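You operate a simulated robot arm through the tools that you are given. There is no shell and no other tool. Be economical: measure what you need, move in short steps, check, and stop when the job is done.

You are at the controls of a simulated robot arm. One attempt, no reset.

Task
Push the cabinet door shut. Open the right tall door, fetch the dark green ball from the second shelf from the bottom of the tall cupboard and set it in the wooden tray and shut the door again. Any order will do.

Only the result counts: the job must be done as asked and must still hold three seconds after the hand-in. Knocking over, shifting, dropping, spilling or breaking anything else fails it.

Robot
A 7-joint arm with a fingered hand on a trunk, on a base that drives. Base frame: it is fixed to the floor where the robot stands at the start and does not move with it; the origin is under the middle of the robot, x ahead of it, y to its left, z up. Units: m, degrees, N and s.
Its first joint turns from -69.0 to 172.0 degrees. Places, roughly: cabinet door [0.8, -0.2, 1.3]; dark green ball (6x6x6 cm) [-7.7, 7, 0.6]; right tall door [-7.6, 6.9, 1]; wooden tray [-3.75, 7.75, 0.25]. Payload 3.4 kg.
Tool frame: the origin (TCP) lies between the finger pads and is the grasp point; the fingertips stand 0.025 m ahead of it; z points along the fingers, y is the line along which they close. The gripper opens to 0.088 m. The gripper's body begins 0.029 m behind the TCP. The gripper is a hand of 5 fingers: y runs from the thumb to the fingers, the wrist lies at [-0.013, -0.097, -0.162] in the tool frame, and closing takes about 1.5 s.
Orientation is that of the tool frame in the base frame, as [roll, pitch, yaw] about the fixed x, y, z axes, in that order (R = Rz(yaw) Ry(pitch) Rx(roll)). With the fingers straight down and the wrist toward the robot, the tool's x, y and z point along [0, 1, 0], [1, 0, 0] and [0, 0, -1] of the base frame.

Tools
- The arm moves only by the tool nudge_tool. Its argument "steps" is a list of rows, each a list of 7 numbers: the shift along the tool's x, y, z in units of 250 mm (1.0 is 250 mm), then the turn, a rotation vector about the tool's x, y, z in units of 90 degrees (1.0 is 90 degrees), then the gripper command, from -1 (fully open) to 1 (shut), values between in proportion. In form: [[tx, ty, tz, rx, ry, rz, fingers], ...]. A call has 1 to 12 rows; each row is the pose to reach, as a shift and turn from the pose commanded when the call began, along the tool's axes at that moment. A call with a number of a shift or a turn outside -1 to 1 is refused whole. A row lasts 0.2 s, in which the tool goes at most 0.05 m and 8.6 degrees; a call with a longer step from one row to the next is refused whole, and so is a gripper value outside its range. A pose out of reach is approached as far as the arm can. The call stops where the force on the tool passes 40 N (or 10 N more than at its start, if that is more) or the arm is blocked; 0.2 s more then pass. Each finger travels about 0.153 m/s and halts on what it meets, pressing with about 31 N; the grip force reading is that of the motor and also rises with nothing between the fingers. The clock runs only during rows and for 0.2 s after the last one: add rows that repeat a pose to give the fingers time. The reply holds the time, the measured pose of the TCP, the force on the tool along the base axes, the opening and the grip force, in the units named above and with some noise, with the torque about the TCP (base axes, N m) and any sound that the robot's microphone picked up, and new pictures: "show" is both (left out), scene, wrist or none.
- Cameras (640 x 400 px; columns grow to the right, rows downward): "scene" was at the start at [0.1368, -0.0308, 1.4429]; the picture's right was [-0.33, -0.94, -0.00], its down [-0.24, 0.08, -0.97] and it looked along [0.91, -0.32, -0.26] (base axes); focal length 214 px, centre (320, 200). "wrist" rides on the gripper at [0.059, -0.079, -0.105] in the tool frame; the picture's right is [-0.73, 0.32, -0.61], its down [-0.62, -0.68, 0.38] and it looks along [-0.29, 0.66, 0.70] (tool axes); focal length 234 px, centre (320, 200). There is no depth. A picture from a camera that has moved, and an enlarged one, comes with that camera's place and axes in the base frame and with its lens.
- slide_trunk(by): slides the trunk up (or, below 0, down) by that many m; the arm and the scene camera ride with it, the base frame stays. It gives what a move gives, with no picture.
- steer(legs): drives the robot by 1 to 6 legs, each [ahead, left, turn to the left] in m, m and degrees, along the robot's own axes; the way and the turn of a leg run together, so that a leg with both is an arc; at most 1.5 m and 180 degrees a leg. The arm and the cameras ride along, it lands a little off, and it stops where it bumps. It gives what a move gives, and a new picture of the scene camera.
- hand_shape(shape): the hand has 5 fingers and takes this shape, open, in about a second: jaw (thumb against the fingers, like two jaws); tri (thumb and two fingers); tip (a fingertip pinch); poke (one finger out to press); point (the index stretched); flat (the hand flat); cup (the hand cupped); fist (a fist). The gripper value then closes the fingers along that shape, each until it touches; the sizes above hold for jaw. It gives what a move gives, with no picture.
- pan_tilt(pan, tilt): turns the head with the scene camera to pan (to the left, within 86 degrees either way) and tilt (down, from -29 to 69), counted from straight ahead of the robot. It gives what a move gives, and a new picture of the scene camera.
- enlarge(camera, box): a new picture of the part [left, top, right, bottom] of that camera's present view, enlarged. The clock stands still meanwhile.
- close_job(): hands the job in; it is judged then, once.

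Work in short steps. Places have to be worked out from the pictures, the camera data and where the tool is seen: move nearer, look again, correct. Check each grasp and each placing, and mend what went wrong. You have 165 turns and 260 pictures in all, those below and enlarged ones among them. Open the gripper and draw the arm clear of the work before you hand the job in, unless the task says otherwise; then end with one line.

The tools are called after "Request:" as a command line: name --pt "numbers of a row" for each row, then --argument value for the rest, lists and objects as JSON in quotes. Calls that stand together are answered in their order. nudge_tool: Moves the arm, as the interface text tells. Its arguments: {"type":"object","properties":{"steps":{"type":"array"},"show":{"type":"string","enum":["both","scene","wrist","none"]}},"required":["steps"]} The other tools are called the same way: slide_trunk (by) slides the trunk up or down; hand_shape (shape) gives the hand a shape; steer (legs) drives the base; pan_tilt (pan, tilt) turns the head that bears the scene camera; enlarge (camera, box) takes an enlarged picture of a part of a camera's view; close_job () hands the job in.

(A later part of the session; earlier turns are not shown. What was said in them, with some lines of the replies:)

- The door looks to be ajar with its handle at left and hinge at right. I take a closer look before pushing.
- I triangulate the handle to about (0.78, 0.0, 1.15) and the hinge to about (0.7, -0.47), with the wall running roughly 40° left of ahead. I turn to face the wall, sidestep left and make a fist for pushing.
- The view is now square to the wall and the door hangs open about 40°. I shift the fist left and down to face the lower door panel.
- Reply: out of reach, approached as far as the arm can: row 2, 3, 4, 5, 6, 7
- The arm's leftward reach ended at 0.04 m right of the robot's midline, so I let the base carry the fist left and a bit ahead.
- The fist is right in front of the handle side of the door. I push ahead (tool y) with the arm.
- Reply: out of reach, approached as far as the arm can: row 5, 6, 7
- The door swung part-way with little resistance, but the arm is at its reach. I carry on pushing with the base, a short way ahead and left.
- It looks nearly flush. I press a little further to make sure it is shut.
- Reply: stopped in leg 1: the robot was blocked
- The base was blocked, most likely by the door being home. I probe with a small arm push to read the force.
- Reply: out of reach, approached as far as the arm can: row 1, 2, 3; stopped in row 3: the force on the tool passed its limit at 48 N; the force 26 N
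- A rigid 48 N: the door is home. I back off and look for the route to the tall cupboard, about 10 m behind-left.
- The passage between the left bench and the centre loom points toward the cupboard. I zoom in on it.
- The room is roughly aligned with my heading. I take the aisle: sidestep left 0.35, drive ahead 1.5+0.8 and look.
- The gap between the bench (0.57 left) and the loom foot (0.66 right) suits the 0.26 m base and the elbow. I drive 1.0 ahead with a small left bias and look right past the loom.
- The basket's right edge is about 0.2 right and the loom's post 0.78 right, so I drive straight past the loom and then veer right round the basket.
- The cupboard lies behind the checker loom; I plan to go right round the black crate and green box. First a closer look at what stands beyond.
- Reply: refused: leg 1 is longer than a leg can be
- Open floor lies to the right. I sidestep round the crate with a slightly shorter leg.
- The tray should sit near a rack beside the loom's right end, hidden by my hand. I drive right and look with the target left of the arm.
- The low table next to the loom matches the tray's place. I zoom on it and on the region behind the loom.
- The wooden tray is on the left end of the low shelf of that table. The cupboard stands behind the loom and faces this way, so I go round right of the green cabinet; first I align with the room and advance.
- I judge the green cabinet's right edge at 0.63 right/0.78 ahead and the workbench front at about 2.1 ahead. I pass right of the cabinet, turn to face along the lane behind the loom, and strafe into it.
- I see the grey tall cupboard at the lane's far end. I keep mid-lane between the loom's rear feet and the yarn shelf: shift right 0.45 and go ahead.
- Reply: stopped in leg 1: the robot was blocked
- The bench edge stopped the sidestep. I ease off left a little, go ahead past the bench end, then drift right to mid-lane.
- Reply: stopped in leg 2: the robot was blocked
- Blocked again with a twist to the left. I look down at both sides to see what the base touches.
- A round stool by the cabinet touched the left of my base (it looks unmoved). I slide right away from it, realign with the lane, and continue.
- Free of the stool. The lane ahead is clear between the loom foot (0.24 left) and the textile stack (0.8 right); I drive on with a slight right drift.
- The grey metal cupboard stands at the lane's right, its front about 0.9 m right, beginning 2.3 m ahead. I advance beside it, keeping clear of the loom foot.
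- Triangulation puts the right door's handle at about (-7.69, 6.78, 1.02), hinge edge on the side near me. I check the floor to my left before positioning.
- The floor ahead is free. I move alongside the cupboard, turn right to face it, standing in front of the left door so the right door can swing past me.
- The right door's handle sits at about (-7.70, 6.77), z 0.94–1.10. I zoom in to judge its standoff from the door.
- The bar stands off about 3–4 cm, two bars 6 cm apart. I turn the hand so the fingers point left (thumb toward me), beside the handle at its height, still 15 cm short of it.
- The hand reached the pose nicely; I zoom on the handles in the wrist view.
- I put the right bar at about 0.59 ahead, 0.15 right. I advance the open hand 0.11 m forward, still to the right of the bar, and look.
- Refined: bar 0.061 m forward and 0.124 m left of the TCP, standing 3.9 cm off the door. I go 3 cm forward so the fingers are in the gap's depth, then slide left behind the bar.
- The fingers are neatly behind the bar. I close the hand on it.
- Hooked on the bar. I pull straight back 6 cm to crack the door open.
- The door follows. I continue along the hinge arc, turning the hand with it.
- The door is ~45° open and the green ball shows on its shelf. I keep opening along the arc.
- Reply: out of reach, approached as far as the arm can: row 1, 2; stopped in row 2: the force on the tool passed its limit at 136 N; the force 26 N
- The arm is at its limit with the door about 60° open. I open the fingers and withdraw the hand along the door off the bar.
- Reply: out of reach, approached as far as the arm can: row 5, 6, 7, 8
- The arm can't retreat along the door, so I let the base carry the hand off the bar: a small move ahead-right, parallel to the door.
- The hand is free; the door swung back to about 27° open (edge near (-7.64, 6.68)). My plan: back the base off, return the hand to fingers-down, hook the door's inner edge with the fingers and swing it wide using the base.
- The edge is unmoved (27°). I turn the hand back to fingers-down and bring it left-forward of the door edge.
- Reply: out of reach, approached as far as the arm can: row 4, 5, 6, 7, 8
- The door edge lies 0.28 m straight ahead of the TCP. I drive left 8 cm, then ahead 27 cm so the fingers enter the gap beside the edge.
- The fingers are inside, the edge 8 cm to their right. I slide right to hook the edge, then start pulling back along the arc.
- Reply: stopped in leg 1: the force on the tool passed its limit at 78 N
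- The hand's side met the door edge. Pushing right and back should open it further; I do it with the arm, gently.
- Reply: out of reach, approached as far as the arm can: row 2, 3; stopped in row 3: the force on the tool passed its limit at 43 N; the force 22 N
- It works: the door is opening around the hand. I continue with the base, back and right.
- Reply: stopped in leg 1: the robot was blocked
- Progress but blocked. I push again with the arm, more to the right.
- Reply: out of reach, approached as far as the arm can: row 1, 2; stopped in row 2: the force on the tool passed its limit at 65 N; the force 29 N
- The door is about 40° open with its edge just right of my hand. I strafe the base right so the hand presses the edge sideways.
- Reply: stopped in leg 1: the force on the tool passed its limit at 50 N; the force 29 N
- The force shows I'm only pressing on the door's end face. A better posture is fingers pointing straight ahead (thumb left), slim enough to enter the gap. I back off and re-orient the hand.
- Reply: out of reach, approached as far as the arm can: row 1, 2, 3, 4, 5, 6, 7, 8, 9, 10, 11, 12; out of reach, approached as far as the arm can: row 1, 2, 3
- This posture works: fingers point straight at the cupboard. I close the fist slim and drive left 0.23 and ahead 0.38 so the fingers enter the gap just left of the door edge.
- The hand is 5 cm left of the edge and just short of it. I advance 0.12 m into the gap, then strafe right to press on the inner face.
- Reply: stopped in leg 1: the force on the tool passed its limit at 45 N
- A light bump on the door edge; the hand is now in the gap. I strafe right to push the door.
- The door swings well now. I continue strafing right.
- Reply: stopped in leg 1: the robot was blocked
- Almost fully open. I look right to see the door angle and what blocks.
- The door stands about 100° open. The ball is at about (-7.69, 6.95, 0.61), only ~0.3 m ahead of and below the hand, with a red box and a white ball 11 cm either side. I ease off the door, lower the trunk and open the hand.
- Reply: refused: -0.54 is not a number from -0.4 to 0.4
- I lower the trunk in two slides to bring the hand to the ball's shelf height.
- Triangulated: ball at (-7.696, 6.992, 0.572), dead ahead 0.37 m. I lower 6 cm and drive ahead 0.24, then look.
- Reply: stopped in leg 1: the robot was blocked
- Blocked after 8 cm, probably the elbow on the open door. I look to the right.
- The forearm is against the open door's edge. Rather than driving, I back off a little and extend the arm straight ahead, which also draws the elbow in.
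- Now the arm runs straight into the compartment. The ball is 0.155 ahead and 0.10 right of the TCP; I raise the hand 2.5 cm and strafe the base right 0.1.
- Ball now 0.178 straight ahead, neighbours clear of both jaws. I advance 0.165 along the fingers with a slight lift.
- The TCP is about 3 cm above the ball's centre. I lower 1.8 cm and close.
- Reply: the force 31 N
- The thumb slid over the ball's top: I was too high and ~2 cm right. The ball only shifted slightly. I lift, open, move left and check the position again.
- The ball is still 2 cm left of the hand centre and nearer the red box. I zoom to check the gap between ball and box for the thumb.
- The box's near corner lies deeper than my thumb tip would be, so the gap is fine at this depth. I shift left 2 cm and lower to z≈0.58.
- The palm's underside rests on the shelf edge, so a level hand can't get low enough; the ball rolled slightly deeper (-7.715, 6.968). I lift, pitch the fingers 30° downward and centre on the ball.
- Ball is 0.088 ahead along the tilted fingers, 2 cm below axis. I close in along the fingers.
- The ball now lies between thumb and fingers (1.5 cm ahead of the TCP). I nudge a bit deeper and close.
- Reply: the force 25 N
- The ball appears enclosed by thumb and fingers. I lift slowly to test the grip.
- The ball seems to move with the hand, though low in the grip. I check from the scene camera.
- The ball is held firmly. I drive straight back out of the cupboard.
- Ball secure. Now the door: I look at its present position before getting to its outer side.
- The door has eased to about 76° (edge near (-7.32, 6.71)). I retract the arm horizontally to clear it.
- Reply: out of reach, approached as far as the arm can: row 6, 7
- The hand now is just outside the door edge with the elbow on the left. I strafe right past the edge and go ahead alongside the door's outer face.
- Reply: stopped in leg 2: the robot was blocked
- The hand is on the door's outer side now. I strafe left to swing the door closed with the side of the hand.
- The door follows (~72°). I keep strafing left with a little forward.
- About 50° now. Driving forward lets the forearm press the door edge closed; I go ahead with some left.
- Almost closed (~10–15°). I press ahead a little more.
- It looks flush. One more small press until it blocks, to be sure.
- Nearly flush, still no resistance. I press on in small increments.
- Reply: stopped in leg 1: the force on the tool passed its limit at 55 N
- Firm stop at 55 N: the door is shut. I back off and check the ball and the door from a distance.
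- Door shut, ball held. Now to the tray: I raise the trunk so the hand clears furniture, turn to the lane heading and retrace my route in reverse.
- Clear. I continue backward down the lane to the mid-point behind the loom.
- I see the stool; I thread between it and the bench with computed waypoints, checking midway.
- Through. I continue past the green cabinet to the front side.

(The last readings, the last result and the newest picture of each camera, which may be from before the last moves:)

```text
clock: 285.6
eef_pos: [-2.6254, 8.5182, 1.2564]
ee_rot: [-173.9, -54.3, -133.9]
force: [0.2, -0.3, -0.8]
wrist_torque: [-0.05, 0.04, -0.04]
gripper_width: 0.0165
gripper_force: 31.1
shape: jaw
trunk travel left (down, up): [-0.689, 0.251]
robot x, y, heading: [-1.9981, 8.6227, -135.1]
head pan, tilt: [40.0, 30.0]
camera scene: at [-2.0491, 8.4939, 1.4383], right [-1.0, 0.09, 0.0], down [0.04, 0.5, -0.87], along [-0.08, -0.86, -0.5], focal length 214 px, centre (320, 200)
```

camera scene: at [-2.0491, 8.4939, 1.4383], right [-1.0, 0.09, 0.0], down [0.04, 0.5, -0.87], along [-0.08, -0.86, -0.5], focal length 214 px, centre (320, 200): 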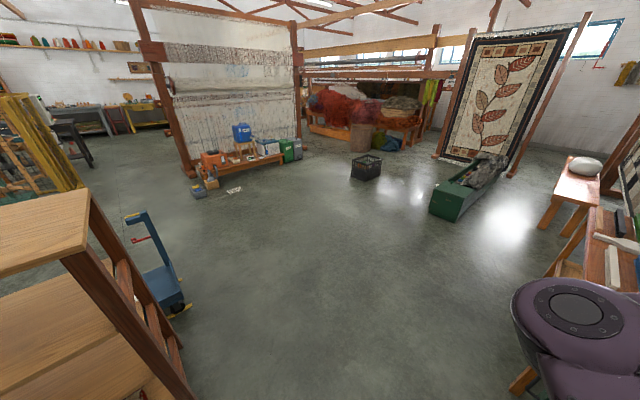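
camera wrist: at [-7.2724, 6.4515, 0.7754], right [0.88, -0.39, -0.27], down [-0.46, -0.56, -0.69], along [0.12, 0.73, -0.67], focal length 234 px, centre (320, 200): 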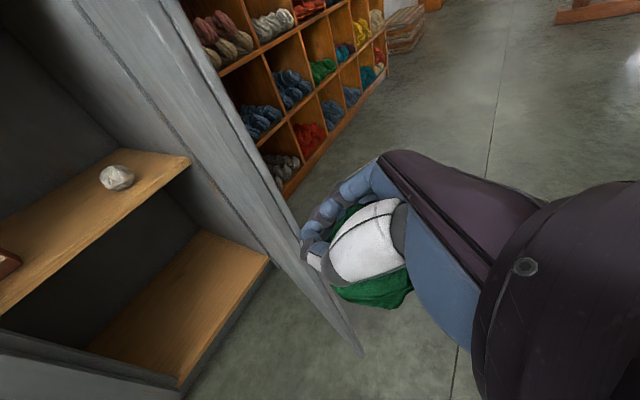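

Open floor ahead. I drive past the cabinet front and turn to face the tray table.

Request:
steer --legs '[[0.6, 0.15, 0], [0.75, 0.4, 0], [0, 0, -90]]'

Request:
pan_tilt --pan 10 --tilt 40

```text
clock: 296.9
eef_pos: [-2.6837, 7.9003, 1.2562]
ee_rot: [-173.7, -54.4, 139.5]
force: [0.3, -0.5, -1.0]
wrist_torque: [-0.01, 0.0, 0.02]
gripper_width: 0.0164
gripper_force: 31.3
shape: jaw
trunk travel left (down, up): [-0.689, 0.251]
robot x, y, heading: [-2.5448, 7.2873, 138.2]
head pan, tilt: [40.0, 30.0]
camera scene: at [-2.6739, 7.3216, 1.4383], right [0.03, 1.0, 0.0], down [0.5, -0.01, -0.87], along [-0.87, 0.02, -0.5], focal length 214 px, centre (320, 200)
```

scene: 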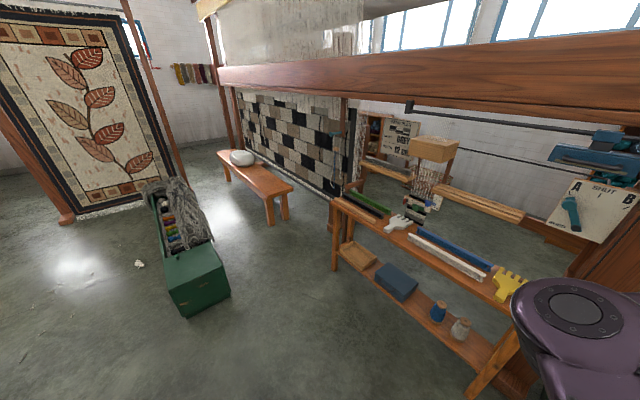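

```text
clock: 297.8
eef_pos: [-2.684, 7.9006, 1.256]
ee_rot: [-174.0, -54.3, 139.7]
force: [-0.1, 0.0, -0.7]
wrist_torque: [0.02, 0.0, 0.02]
gripper_width: 0.0163
gripper_force: 30.9
shape: jaw
trunk travel left (down, up): [-0.689, 0.251]
robot x, y, heading: [-2.546, 7.2853, 138.9]
head pan, tilt: [10.0, 40.0]
camera scene: at [-2.656, 7.3635, 1.4229], right [0.52, 0.85, 0.0], down [0.55, -0.34, -0.77], along [-0.65, 0.4, -0.64], focal length 214 px, centre (320, 200)
```

scene: 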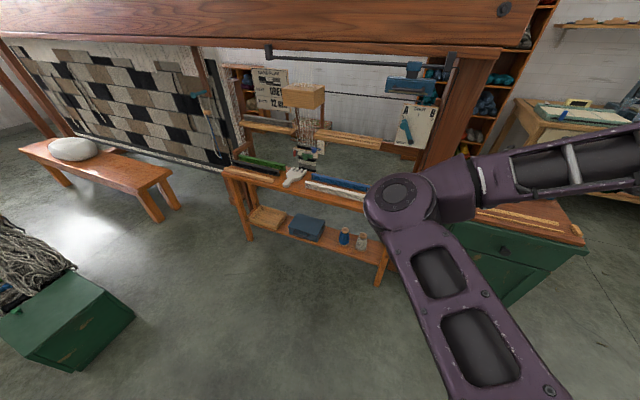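

The tray is on the lower shelf's left end, roughly (-3.86, 7.63). I move left in front of it (keeping off the green box), staying back, then lower the trunk.

Request:
steer --legs '[[0.1, 0.75, 12]]'

Request:
slide_trunk --by -0.4

Request:
slide_trunk --by -0.28

Request:
pan_tilt --pan 0 --tilt 25

```text
clock: 301.9
eef_pos: [-3.3269, 7.3017, 1.2562]
ee_rot: [-173.9, -54.3, 152.1]
force: [0.2, 0.1, -1.0]
wrist_torque: [0.03, 0.02, -0.01]
gripper_width: 0.0166
gripper_force: 30.7
shape: jaw
trunk travel left (down, up): [-0.689, 0.251]
robot x, y, heading: [-3.0601, 6.7312, 151.0]
head pan, tilt: [10.0, 40.0]
camera scene: at [-3.1847, 6.7843, 1.4229], right [0.33, 0.95, 0.0], down [0.61, -0.21, -0.77], along [-0.72, 0.25, -0.64], focal length 214 px, centre (320, 200)
```

scene: 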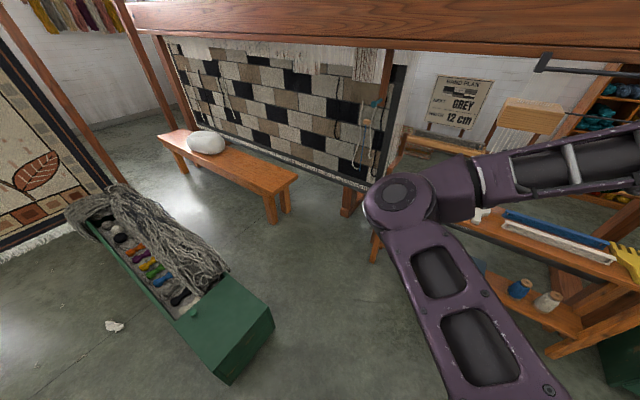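

```text
clock: 305.7
eef_pos: [-3.3286, 7.3024, 0.8567]
ee_rot: [-173.8, -54.3, 152.0]
force: [-0.1, 0.4, 0.2]
wrist_torque: [0.03, 0.0, 0.01]
gripper_width: 0.0163
gripper_force: 31.5
shape: jaw
trunk travel left (down, up): [-0.289, 0.651]
robot x, y, heading: [-3.0546, 6.7361, 151.0]
head pan, tilt: [10.0, 40.0]
```

```text
clock: 308.6
eef_pos: [-3.3278, 7.3011, 0.5756]
ee_rot: [-173.8, -54.3, 152.1]
force: [-0.1, -0.9, 0.0]
wrist_torque: [0.03, 0.0, -0.02]
gripper_width: 0.0165
gripper_force: 30.8
shape: jaw
trunk travel left (down, up): [-0.009, 0.931]
robot x, y, heading: [-3.0613, 6.7328, 151.1]
head pan, tilt: [10.0, 40.0]
```

```text
clock: 309.3
eef_pos: [-3.3286, 7.3016, 0.576]
ee_rot: [-173.8, -54.3, 152.1]
force: [-0.2, -0.1, 0.0]
wrist_torque: [-0.01, 0.02, 0.04]
gripper_width: 0.0163
gripper_force: 31.4
shape: jaw
trunk travel left (down, up): [-0.009, 0.931]
robot x, y, heading: [-3.0599, 6.7353, 151.0]
head pan, tilt: [0.0, 25.0]
camera scene: at [-3.1847, 6.8013, 0.7662], right [0.48, 0.87, 0.0], down [0.37, -0.21, -0.91], along [-0.79, 0.44, -0.42], focal length 214 px, centre (320, 200)
```

scene: 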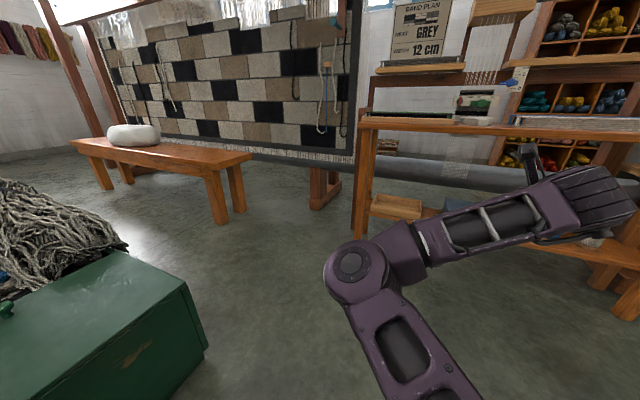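

Triangulated tray: (-3.855, 7.627), top z≈0.28. I zoom to see the free space around it.

Request:
enlarge --camera "scene" --box '[330, 90, 530, 270]'

```text
2.22 times, centred on (430, 180) of scene
camera zoom: at [-3.1847, 6.8013, 0.7662], right [0.48, 0.87, 0.0], down [0.37, -0.21, -0.91], along [-0.79, 0.44, -0.42], focal length 477 px, centre (76, 244)
```

zoom: 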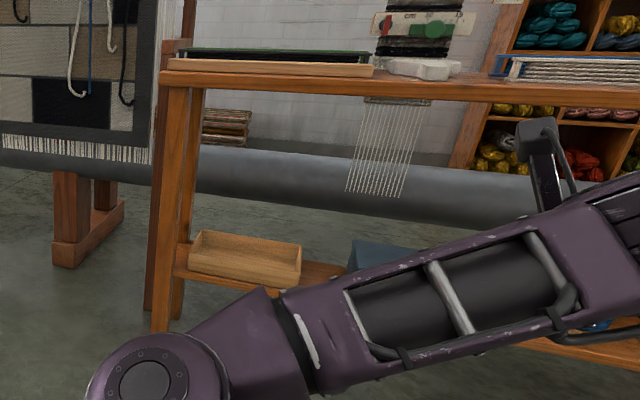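

The tray's centre is near (-3.87, 7.65), dead ahead 0.6 m. Before approaching I lower the hand about 0.17 m with the arm, holding the ball.

Request:
nudge_tool --pt "-0.09 0 0.065 0 0 0 1" --pt "-0.19 0 0.13 0 0 0 1" --pt "-0.28 0 0.195 0 0 0 1" --pt "-0.38 0 0.26 0 0 0 1" --pt "-0.47 0 0.325 0 0 0 1" --pt "-0.55 0 0.39 0 0 0 1"

```text
clock: 310.7
eef_pos: [-3.329, 7.2949, 0.4108]
ee_rot: [-174.2, -54.8, 151.9]
force: [0.7, 0.0, -0.3]
wrist_torque: [-0.01, 0.0, -0.01]
gripper_width: 0.0166
gripper_force: 30.6
shape: jaw
out of reach, approached as far as the arm can: row 1, 2, 3, 4
trunk travel left (down, up): [-0.009, 0.931]
robot x, y, heading: [-3.0604, 6.7323, 150.9]
head pan, tilt: [0.0, 25.0]
camera scene: at [-3.1847, 6.8013, 0.7663], right [0.48, 0.87, 0.0], down [0.37, -0.2, -0.91], along [-0.79, 0.44, -0.42], focal length 214 px, centre (320, 200)
camera wrist: at [-3.3093, 7.2082, 0.5238], right [0.96, -0.08, -0.26], down [-0.25, -0.68, -0.69], along [-0.12, 0.73, -0.67], focal length 234 px, centre (320, 200)
```

scene: 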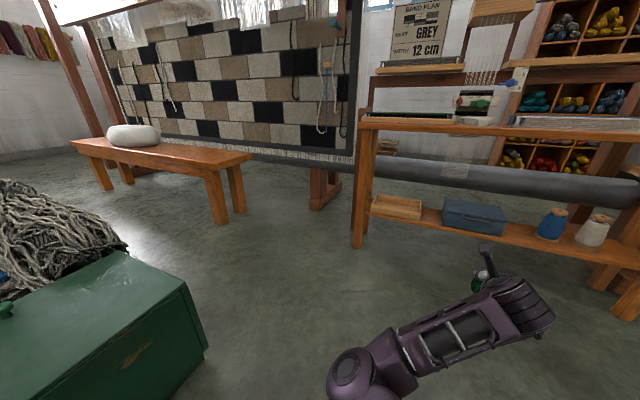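
wrist: 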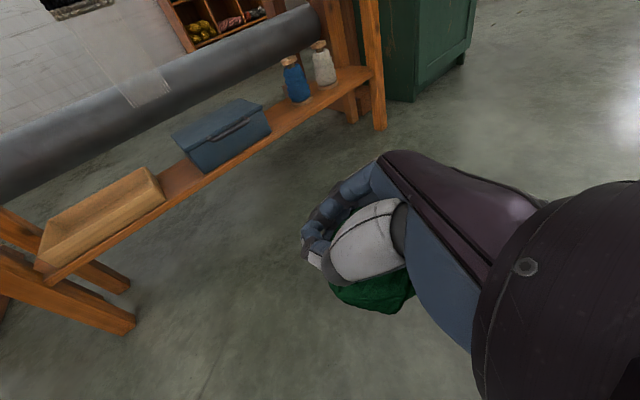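

The ball, tray and shelf are all visible. The ball needs to go 0.66 ahead and 3 cm right; I drive 0.4 ahead first and look.

Request:
steer --legs '[[0.4, -0.03, 0]]'

Request:
enlarge --camera "wrist" --box '[0, 0, 640, 400]'

```text
clock: 313.2
eef_pos: [-3.6716, 7.5117, 0.4067]
ee_rot: [-174.6, -54.3, 152.8]
force: [-0.5, -0.1, -0.2]
wrist_torque: [0.0, -0.03, 0.02]
gripper_width: 0.0165
gripper_force: 31.3
shape: jaw
trunk travel left (down, up): [-0.009, 0.931]
robot x, y, heading: [-3.3987, 6.9497, 151.6]
head pan, tilt: [0.0, 25.0]
camera scene: at [-3.5241, 7.0187, 0.7662], right [0.48, 0.88, 0.0], down [0.37, -0.2, -0.91], along [-0.8, 0.43, -0.42], focal length 214 px, centre (320, 200)
```

scene: 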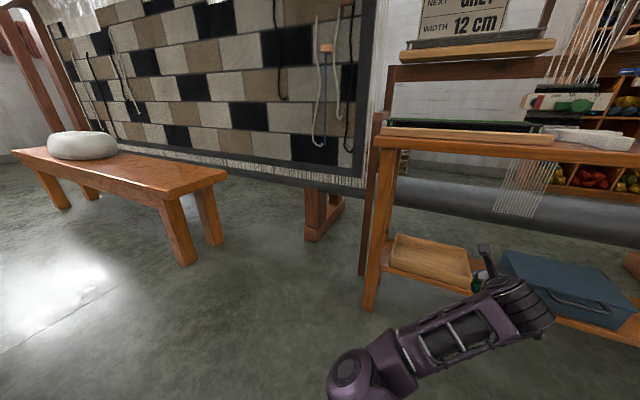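

```text
1.00 times, centred on (320, 200) of wrist (not enlarged: the box is as wide or as high as the picture)
camera zoom: at [-3.6536, 7.4241, 0.5219], right [0.96, -0.07, -0.26], down [-0.23, -0.68, -0.69], along [-0.13, 0.73, -0.68], focal length 234 px, centre (320, 200)
```

zoom: 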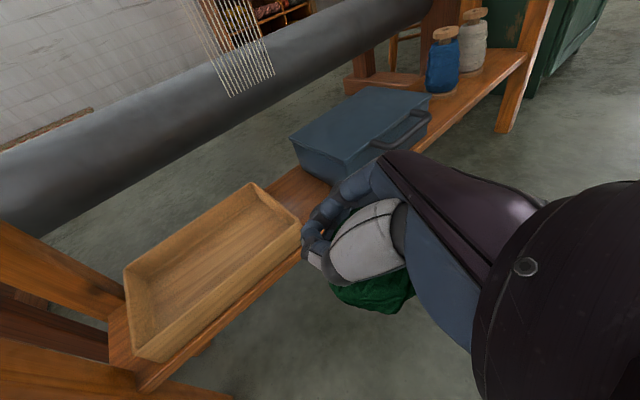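

Tray centre at (-3.868, 7.636). I extend the arm horizontally 0.25 m so the ball hangs above the tray.

Request:
nudge_tool --pt "0.1 0.03 0.135 0 0 0 1" --pt "0.2 0.055 0.27 0 0 0 1" --pt "0.3 0.08 0.405 0 0 0 1" --pt "0.4 0.11 0.54 0 0 0 1" --pt "0.5 0.135 0.675 0 0 0 1" --pt "0.59 0.16 0.81 0 0 0 1"

```text
clock: 314.6
eef_pos: [-3.8887, 7.6429, 0.4089]
ee_rot: [-174.7, -54.5, 152.8]
force: [-0.4, -0.1, -1.0]
wrist_torque: [0.02, 0.0, -0.03]
gripper_width: 0.0165
gripper_force: 30.9
shape: jaw
trunk travel left (down, up): [-0.009, 0.931]
robot x, y, heading: [-3.3992, 6.9509, 151.7]
head pan, tilt: [0.0, 25.0]
camera scene: at [-3.5242, 7.0187, 0.7662], right [0.48, 0.88, 0.0], down [0.37, -0.2, -0.91], along [-0.8, 0.43, -0.42], focal length 214 px, centre (320, 200)
camera wrist: at [-3.8696, 7.556, 0.5229], right [0.96, -0.07, -0.26], down [-0.23, -0.68, -0.69], along [-0.13, 0.73, -0.67], focal length 234 px, centre (320, 200)
```

scene: 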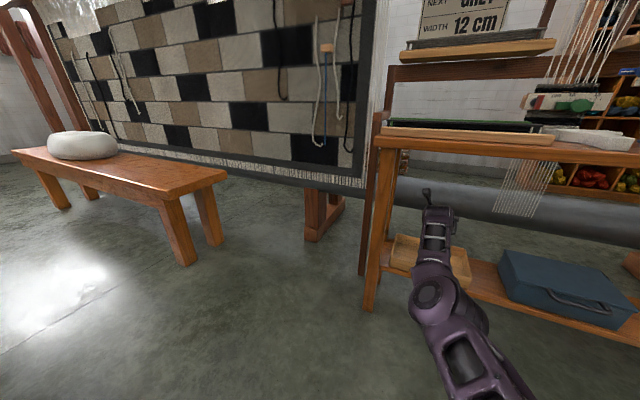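
wrist: 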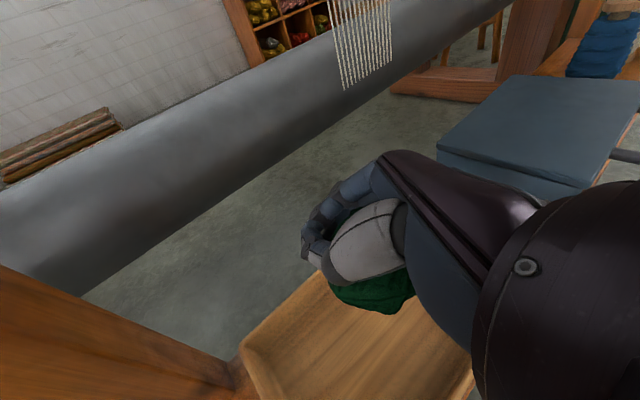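

The ball hangs over the tray. I lower it 7 cm.

Request:
nudge_tool --pt "-0.08 0.005 0.055 0 0 0 1" --pt "-0.16 0.01 0.11 0 0 0 1" --pt "-0.22 0.015 0.158 0 0 0 1"

Request:
enlarge --camera "scene" --box '[360, 160, 540, 320]'

```text
clock: 315.4
eef_pos: [-3.8878, 7.6435, 0.3415]
ee_rot: [-174.4, -54.4, 152.7]
force: [0.0, -0.7, -0.2]
wrist_torque: [-0.05, 0.01, 0.01]
gripper_width: 0.0163
gripper_force: 31.0
shape: jaw
trunk travel left (down, up): [-0.009, 0.931]
robot x, y, heading: [-3.3987, 6.9479, 151.7]
head pan, tilt: [0.0, 25.0]
camera scene: at [-3.5241, 7.0187, 0.7662], right [0.48, 0.88, 0.0], down [0.37, -0.2, -0.91], along [-0.8, 0.43, -0.42], focal length 214 px, centre (320, 200)
camera wrist: at [-3.87, 7.5573, 0.4558], right [0.96, -0.07, -0.26], down [-0.23, -0.68, -0.69], along [-0.13, 0.73, -0.68], focal length 234 px, centre (320, 200)
```

scene: 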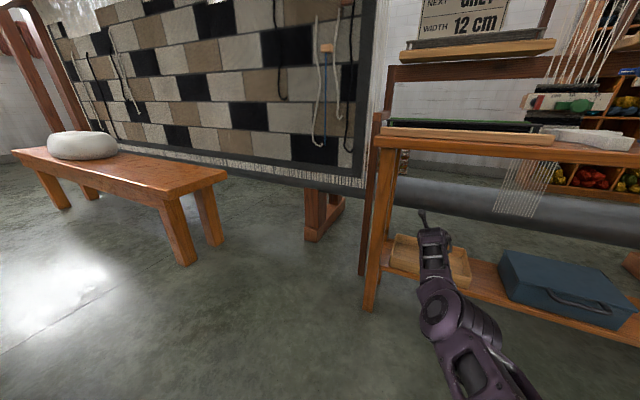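
wrist: 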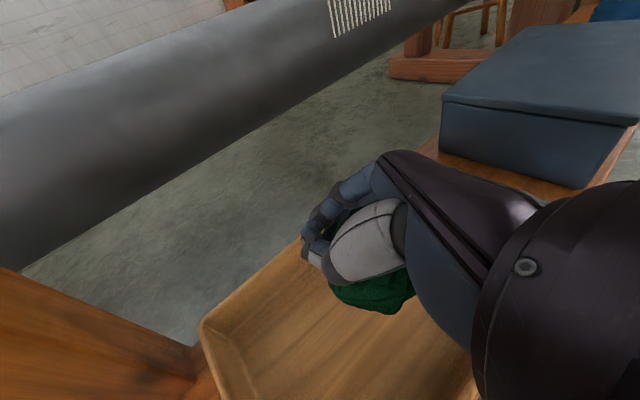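

```text
2.50 times, centred on (450, 240) of scene
camera zoom: at [-3.5241, 7.0187, 0.7662], right [0.48, 0.88, 0.0], down [0.37, -0.2, -0.91], along [-0.8, 0.43, -0.42], focal length 536 px, centre (-5, 100)
```

zoom: 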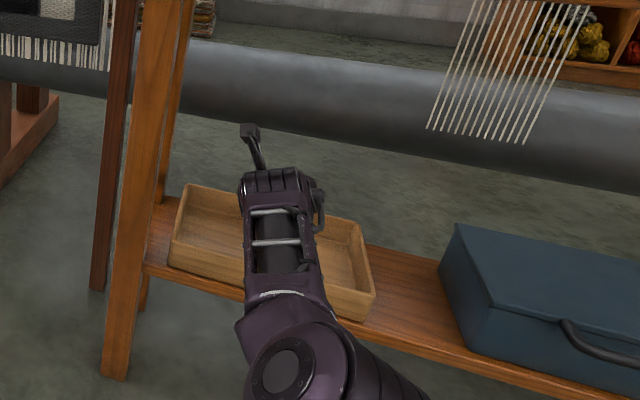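

The hand is within the tray outline, ball bottom about 3 cm above the tray floor. I lower 2 cm more with force watch.

Request:
nudge_tool --pt "-0.03 0 0.024 0 0 0 1" --pt "-0.065 0 0.046 0 0 0 1"

```text
clock: 316.0
eef_pos: [-3.8877, 7.6435, 0.3222]
ee_rot: [-174.4, -54.4, 152.6]
force: [0.3, -0.3, -0.3]
wrist_torque: [-0.01, 0.01, 0.05]
gripper_width: 0.0166
gripper_force: 31.7
shape: jaw
trunk travel left (down, up): [-0.009, 0.931]
robot x, y, heading: [-3.3968, 6.9501, 151.6]
head pan, tilt: [0.0, 25.0]
camera scene: at [-3.5242, 7.0187, 0.7662], right [0.48, 0.88, 0.0], down [0.37, -0.2, -0.91], along [-0.8, 0.43, -0.42], focal length 214 px, centre (320, 200)
camera wrist: at [-3.8691, 7.5573, 0.435], right [0.96, -0.07, -0.26], down [-0.23, -0.68, -0.69], along [-0.13, 0.73, -0.68], focal length 234 px, centre (320, 200)
```

scene: 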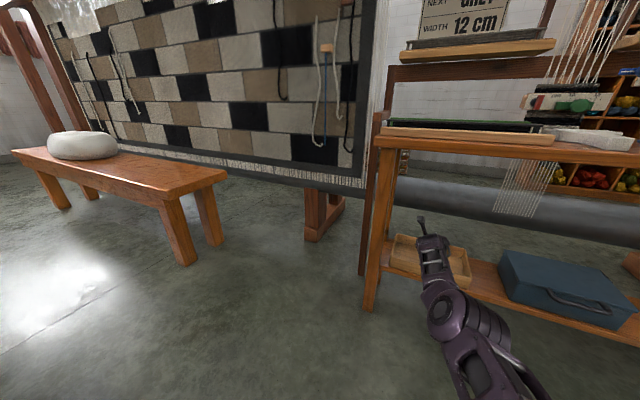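
wrist: 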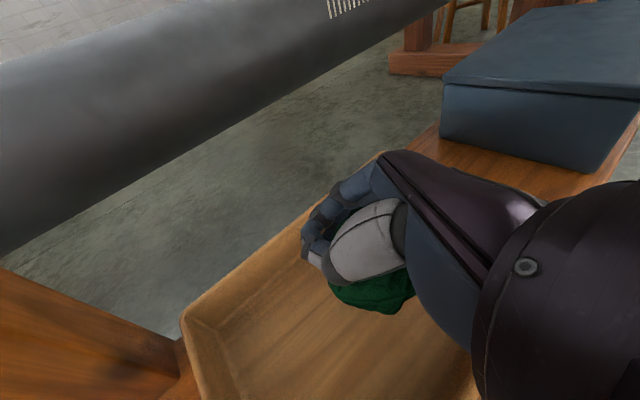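

Now directly over the tray floor; I open the hand gradually.

Request:
nudge_tool --pt "0 0 0 0 0 0 0.6" --pt "0 0 0 0 0 0 0.3" --pt "0 0 0 0 0 0 0" --pt "0 0 0 0 0 0 -0.4" --pt "0 0 0 0 0 0 -0.7" --pt "0 0 0 0 0 0 -0.7" --pt "0 0 0 0 0 0 -0.7" --show "wrist"

```text
clock: 317.6
eef_pos: [-3.8887, 7.645, 0.3218]
ee_rot: [-174.4, -54.3, 152.6]
force: [-0.3, 0.2, 0.2]
wrist_torque: [0.02, -0.01, -0.02]
gripper_width: 0.0747
gripper_force: 0.2
shape: jaw
trunk travel left (down, up): [-0.009, 0.931]
robot x, y, heading: [-3.4011, 6.9502, 151.6]
head pan, tilt: [0.0, 25.0]
camera wrist: at [-3.8691, 7.5573, 0.4352], right [0.96, -0.07, -0.26], down [-0.23, -0.68, -0.69], along [-0.13, 0.73, -0.68], focal length 234 px, centre (320, 200)
```

wrist: 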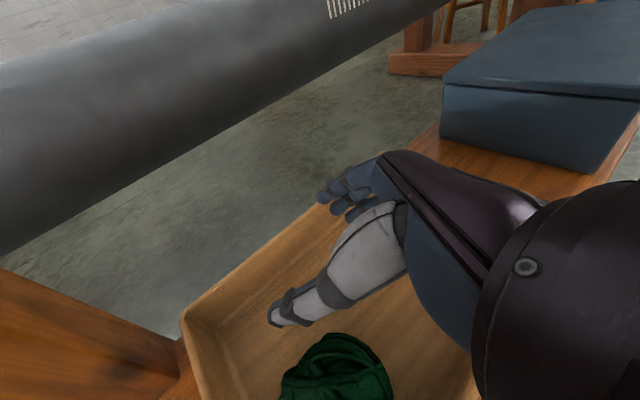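

The ball sits in the tray. I lift the hand straight up 10 cm and look.

Request:
nudge_tool --pt "0.1 0 -0.07 0 0 0 -0.7" --pt "0.2 0 -0.14 0 0 0 -0.7" --pt "0.32 0 -0.23 0 0 0 -0.7"

```text
clock: 318.4
eef_pos: [-3.886, 7.6451, 0.4194]
ee_rot: [-174.4, -54.3, 152.7]
force: [0.0, -0.9, 0.4]
wrist_torque: [0.04, -0.01, -0.02]
gripper_width: 0.0746
gripper_force: 0.1
shape: jaw
trunk travel left (down, up): [-0.009, 0.931]
robot x, y, heading: [-3.4006, 6.9492, 151.8]
head pan, tilt: [0.0, 25.0]
camera scene: at [-3.5242, 7.0188, 0.7662], right [0.48, 0.88, 0.0], down [0.37, -0.2, -0.91], along [-0.8, 0.43, -0.42], focal length 214 px, centre (320, 200)
camera wrist: at [-3.8674, 7.5596, 0.5334], right [0.96, -0.07, -0.25], down [-0.23, -0.68, -0.69], along [-0.13, 0.73, -0.68], focal length 234 px, centre (320, 200)
```

scene: 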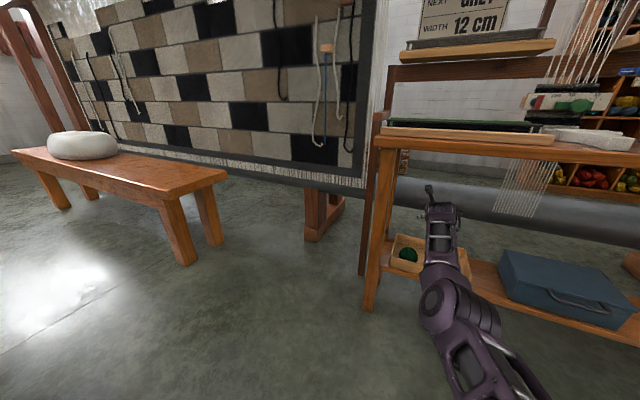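
wrist: 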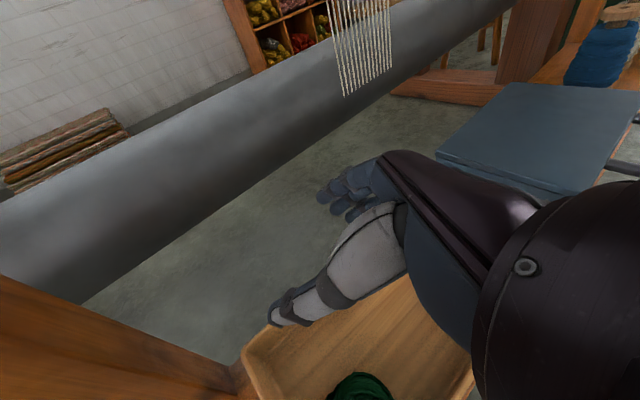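

The ball lies in the tray. I withdraw by driving straight back and then look at the whole table.

Request:
steer --legs '[[-0.45, 0.0, 0]]'

Request:
enlarge --camera "scene" --box '[330, 90, 530, 270]'

```text
clock: 321.1
eef_pos: [-3.4971, 7.4375, 0.4194]
ee_rot: [-174.8, -54.4, 152.9]
force: [-0.1, 0.3, -0.4]
wrist_torque: [0.0, 0.02, 0.0]
gripper_width: 0.0748
gripper_force: 0.1
shape: jaw
trunk travel left (down, up): [-0.009, 0.931]
robot x, y, heading: [-3.012, 6.7401, 151.5]
head pan, tilt: [0.0, 25.0]
camera scene: at [-3.1359, 6.8088, 0.7662], right [0.48, 0.88, 0.0], down [0.37, -0.2, -0.91], along [-0.8, 0.43, -0.42], focal length 214 px, centre (320, 200)
```

scene: 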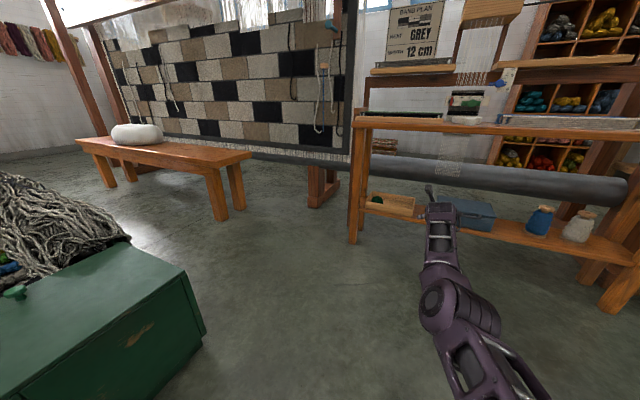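

```text
2.22 times, centred on (430, 180) of scene
camera zoom: at [-3.1359, 6.8088, 0.7662], right [0.48, 0.88, 0.0], down [0.37, -0.2, -0.91], along [-0.8, 0.43, -0.42], focal length 477 px, centre (76, 244)
```

zoom: 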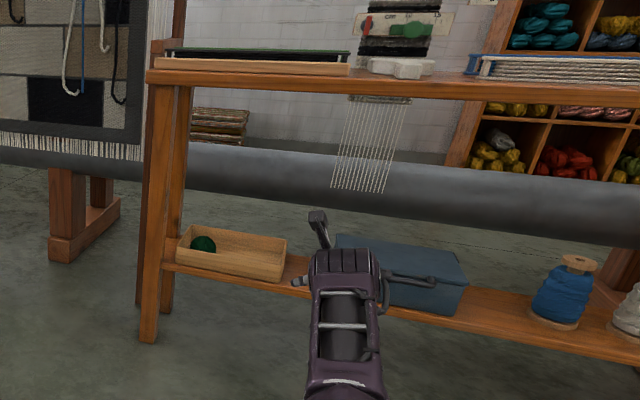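

The ball rests in the tray, both doors were pressed home and seen shut, the hand is open and clear. I hand the job in.

Request:
close_job

```text
The job is handed in.
```

I handed the job in. The cabinet door is shut, the dark green ball is in the wooden tray, and the right tall door is closed again. On the way I brushed the workbench and a stool, and while grasping the ball my thumb may have pressed the red "CEDAR" box. None of them looked moved in the pictures.
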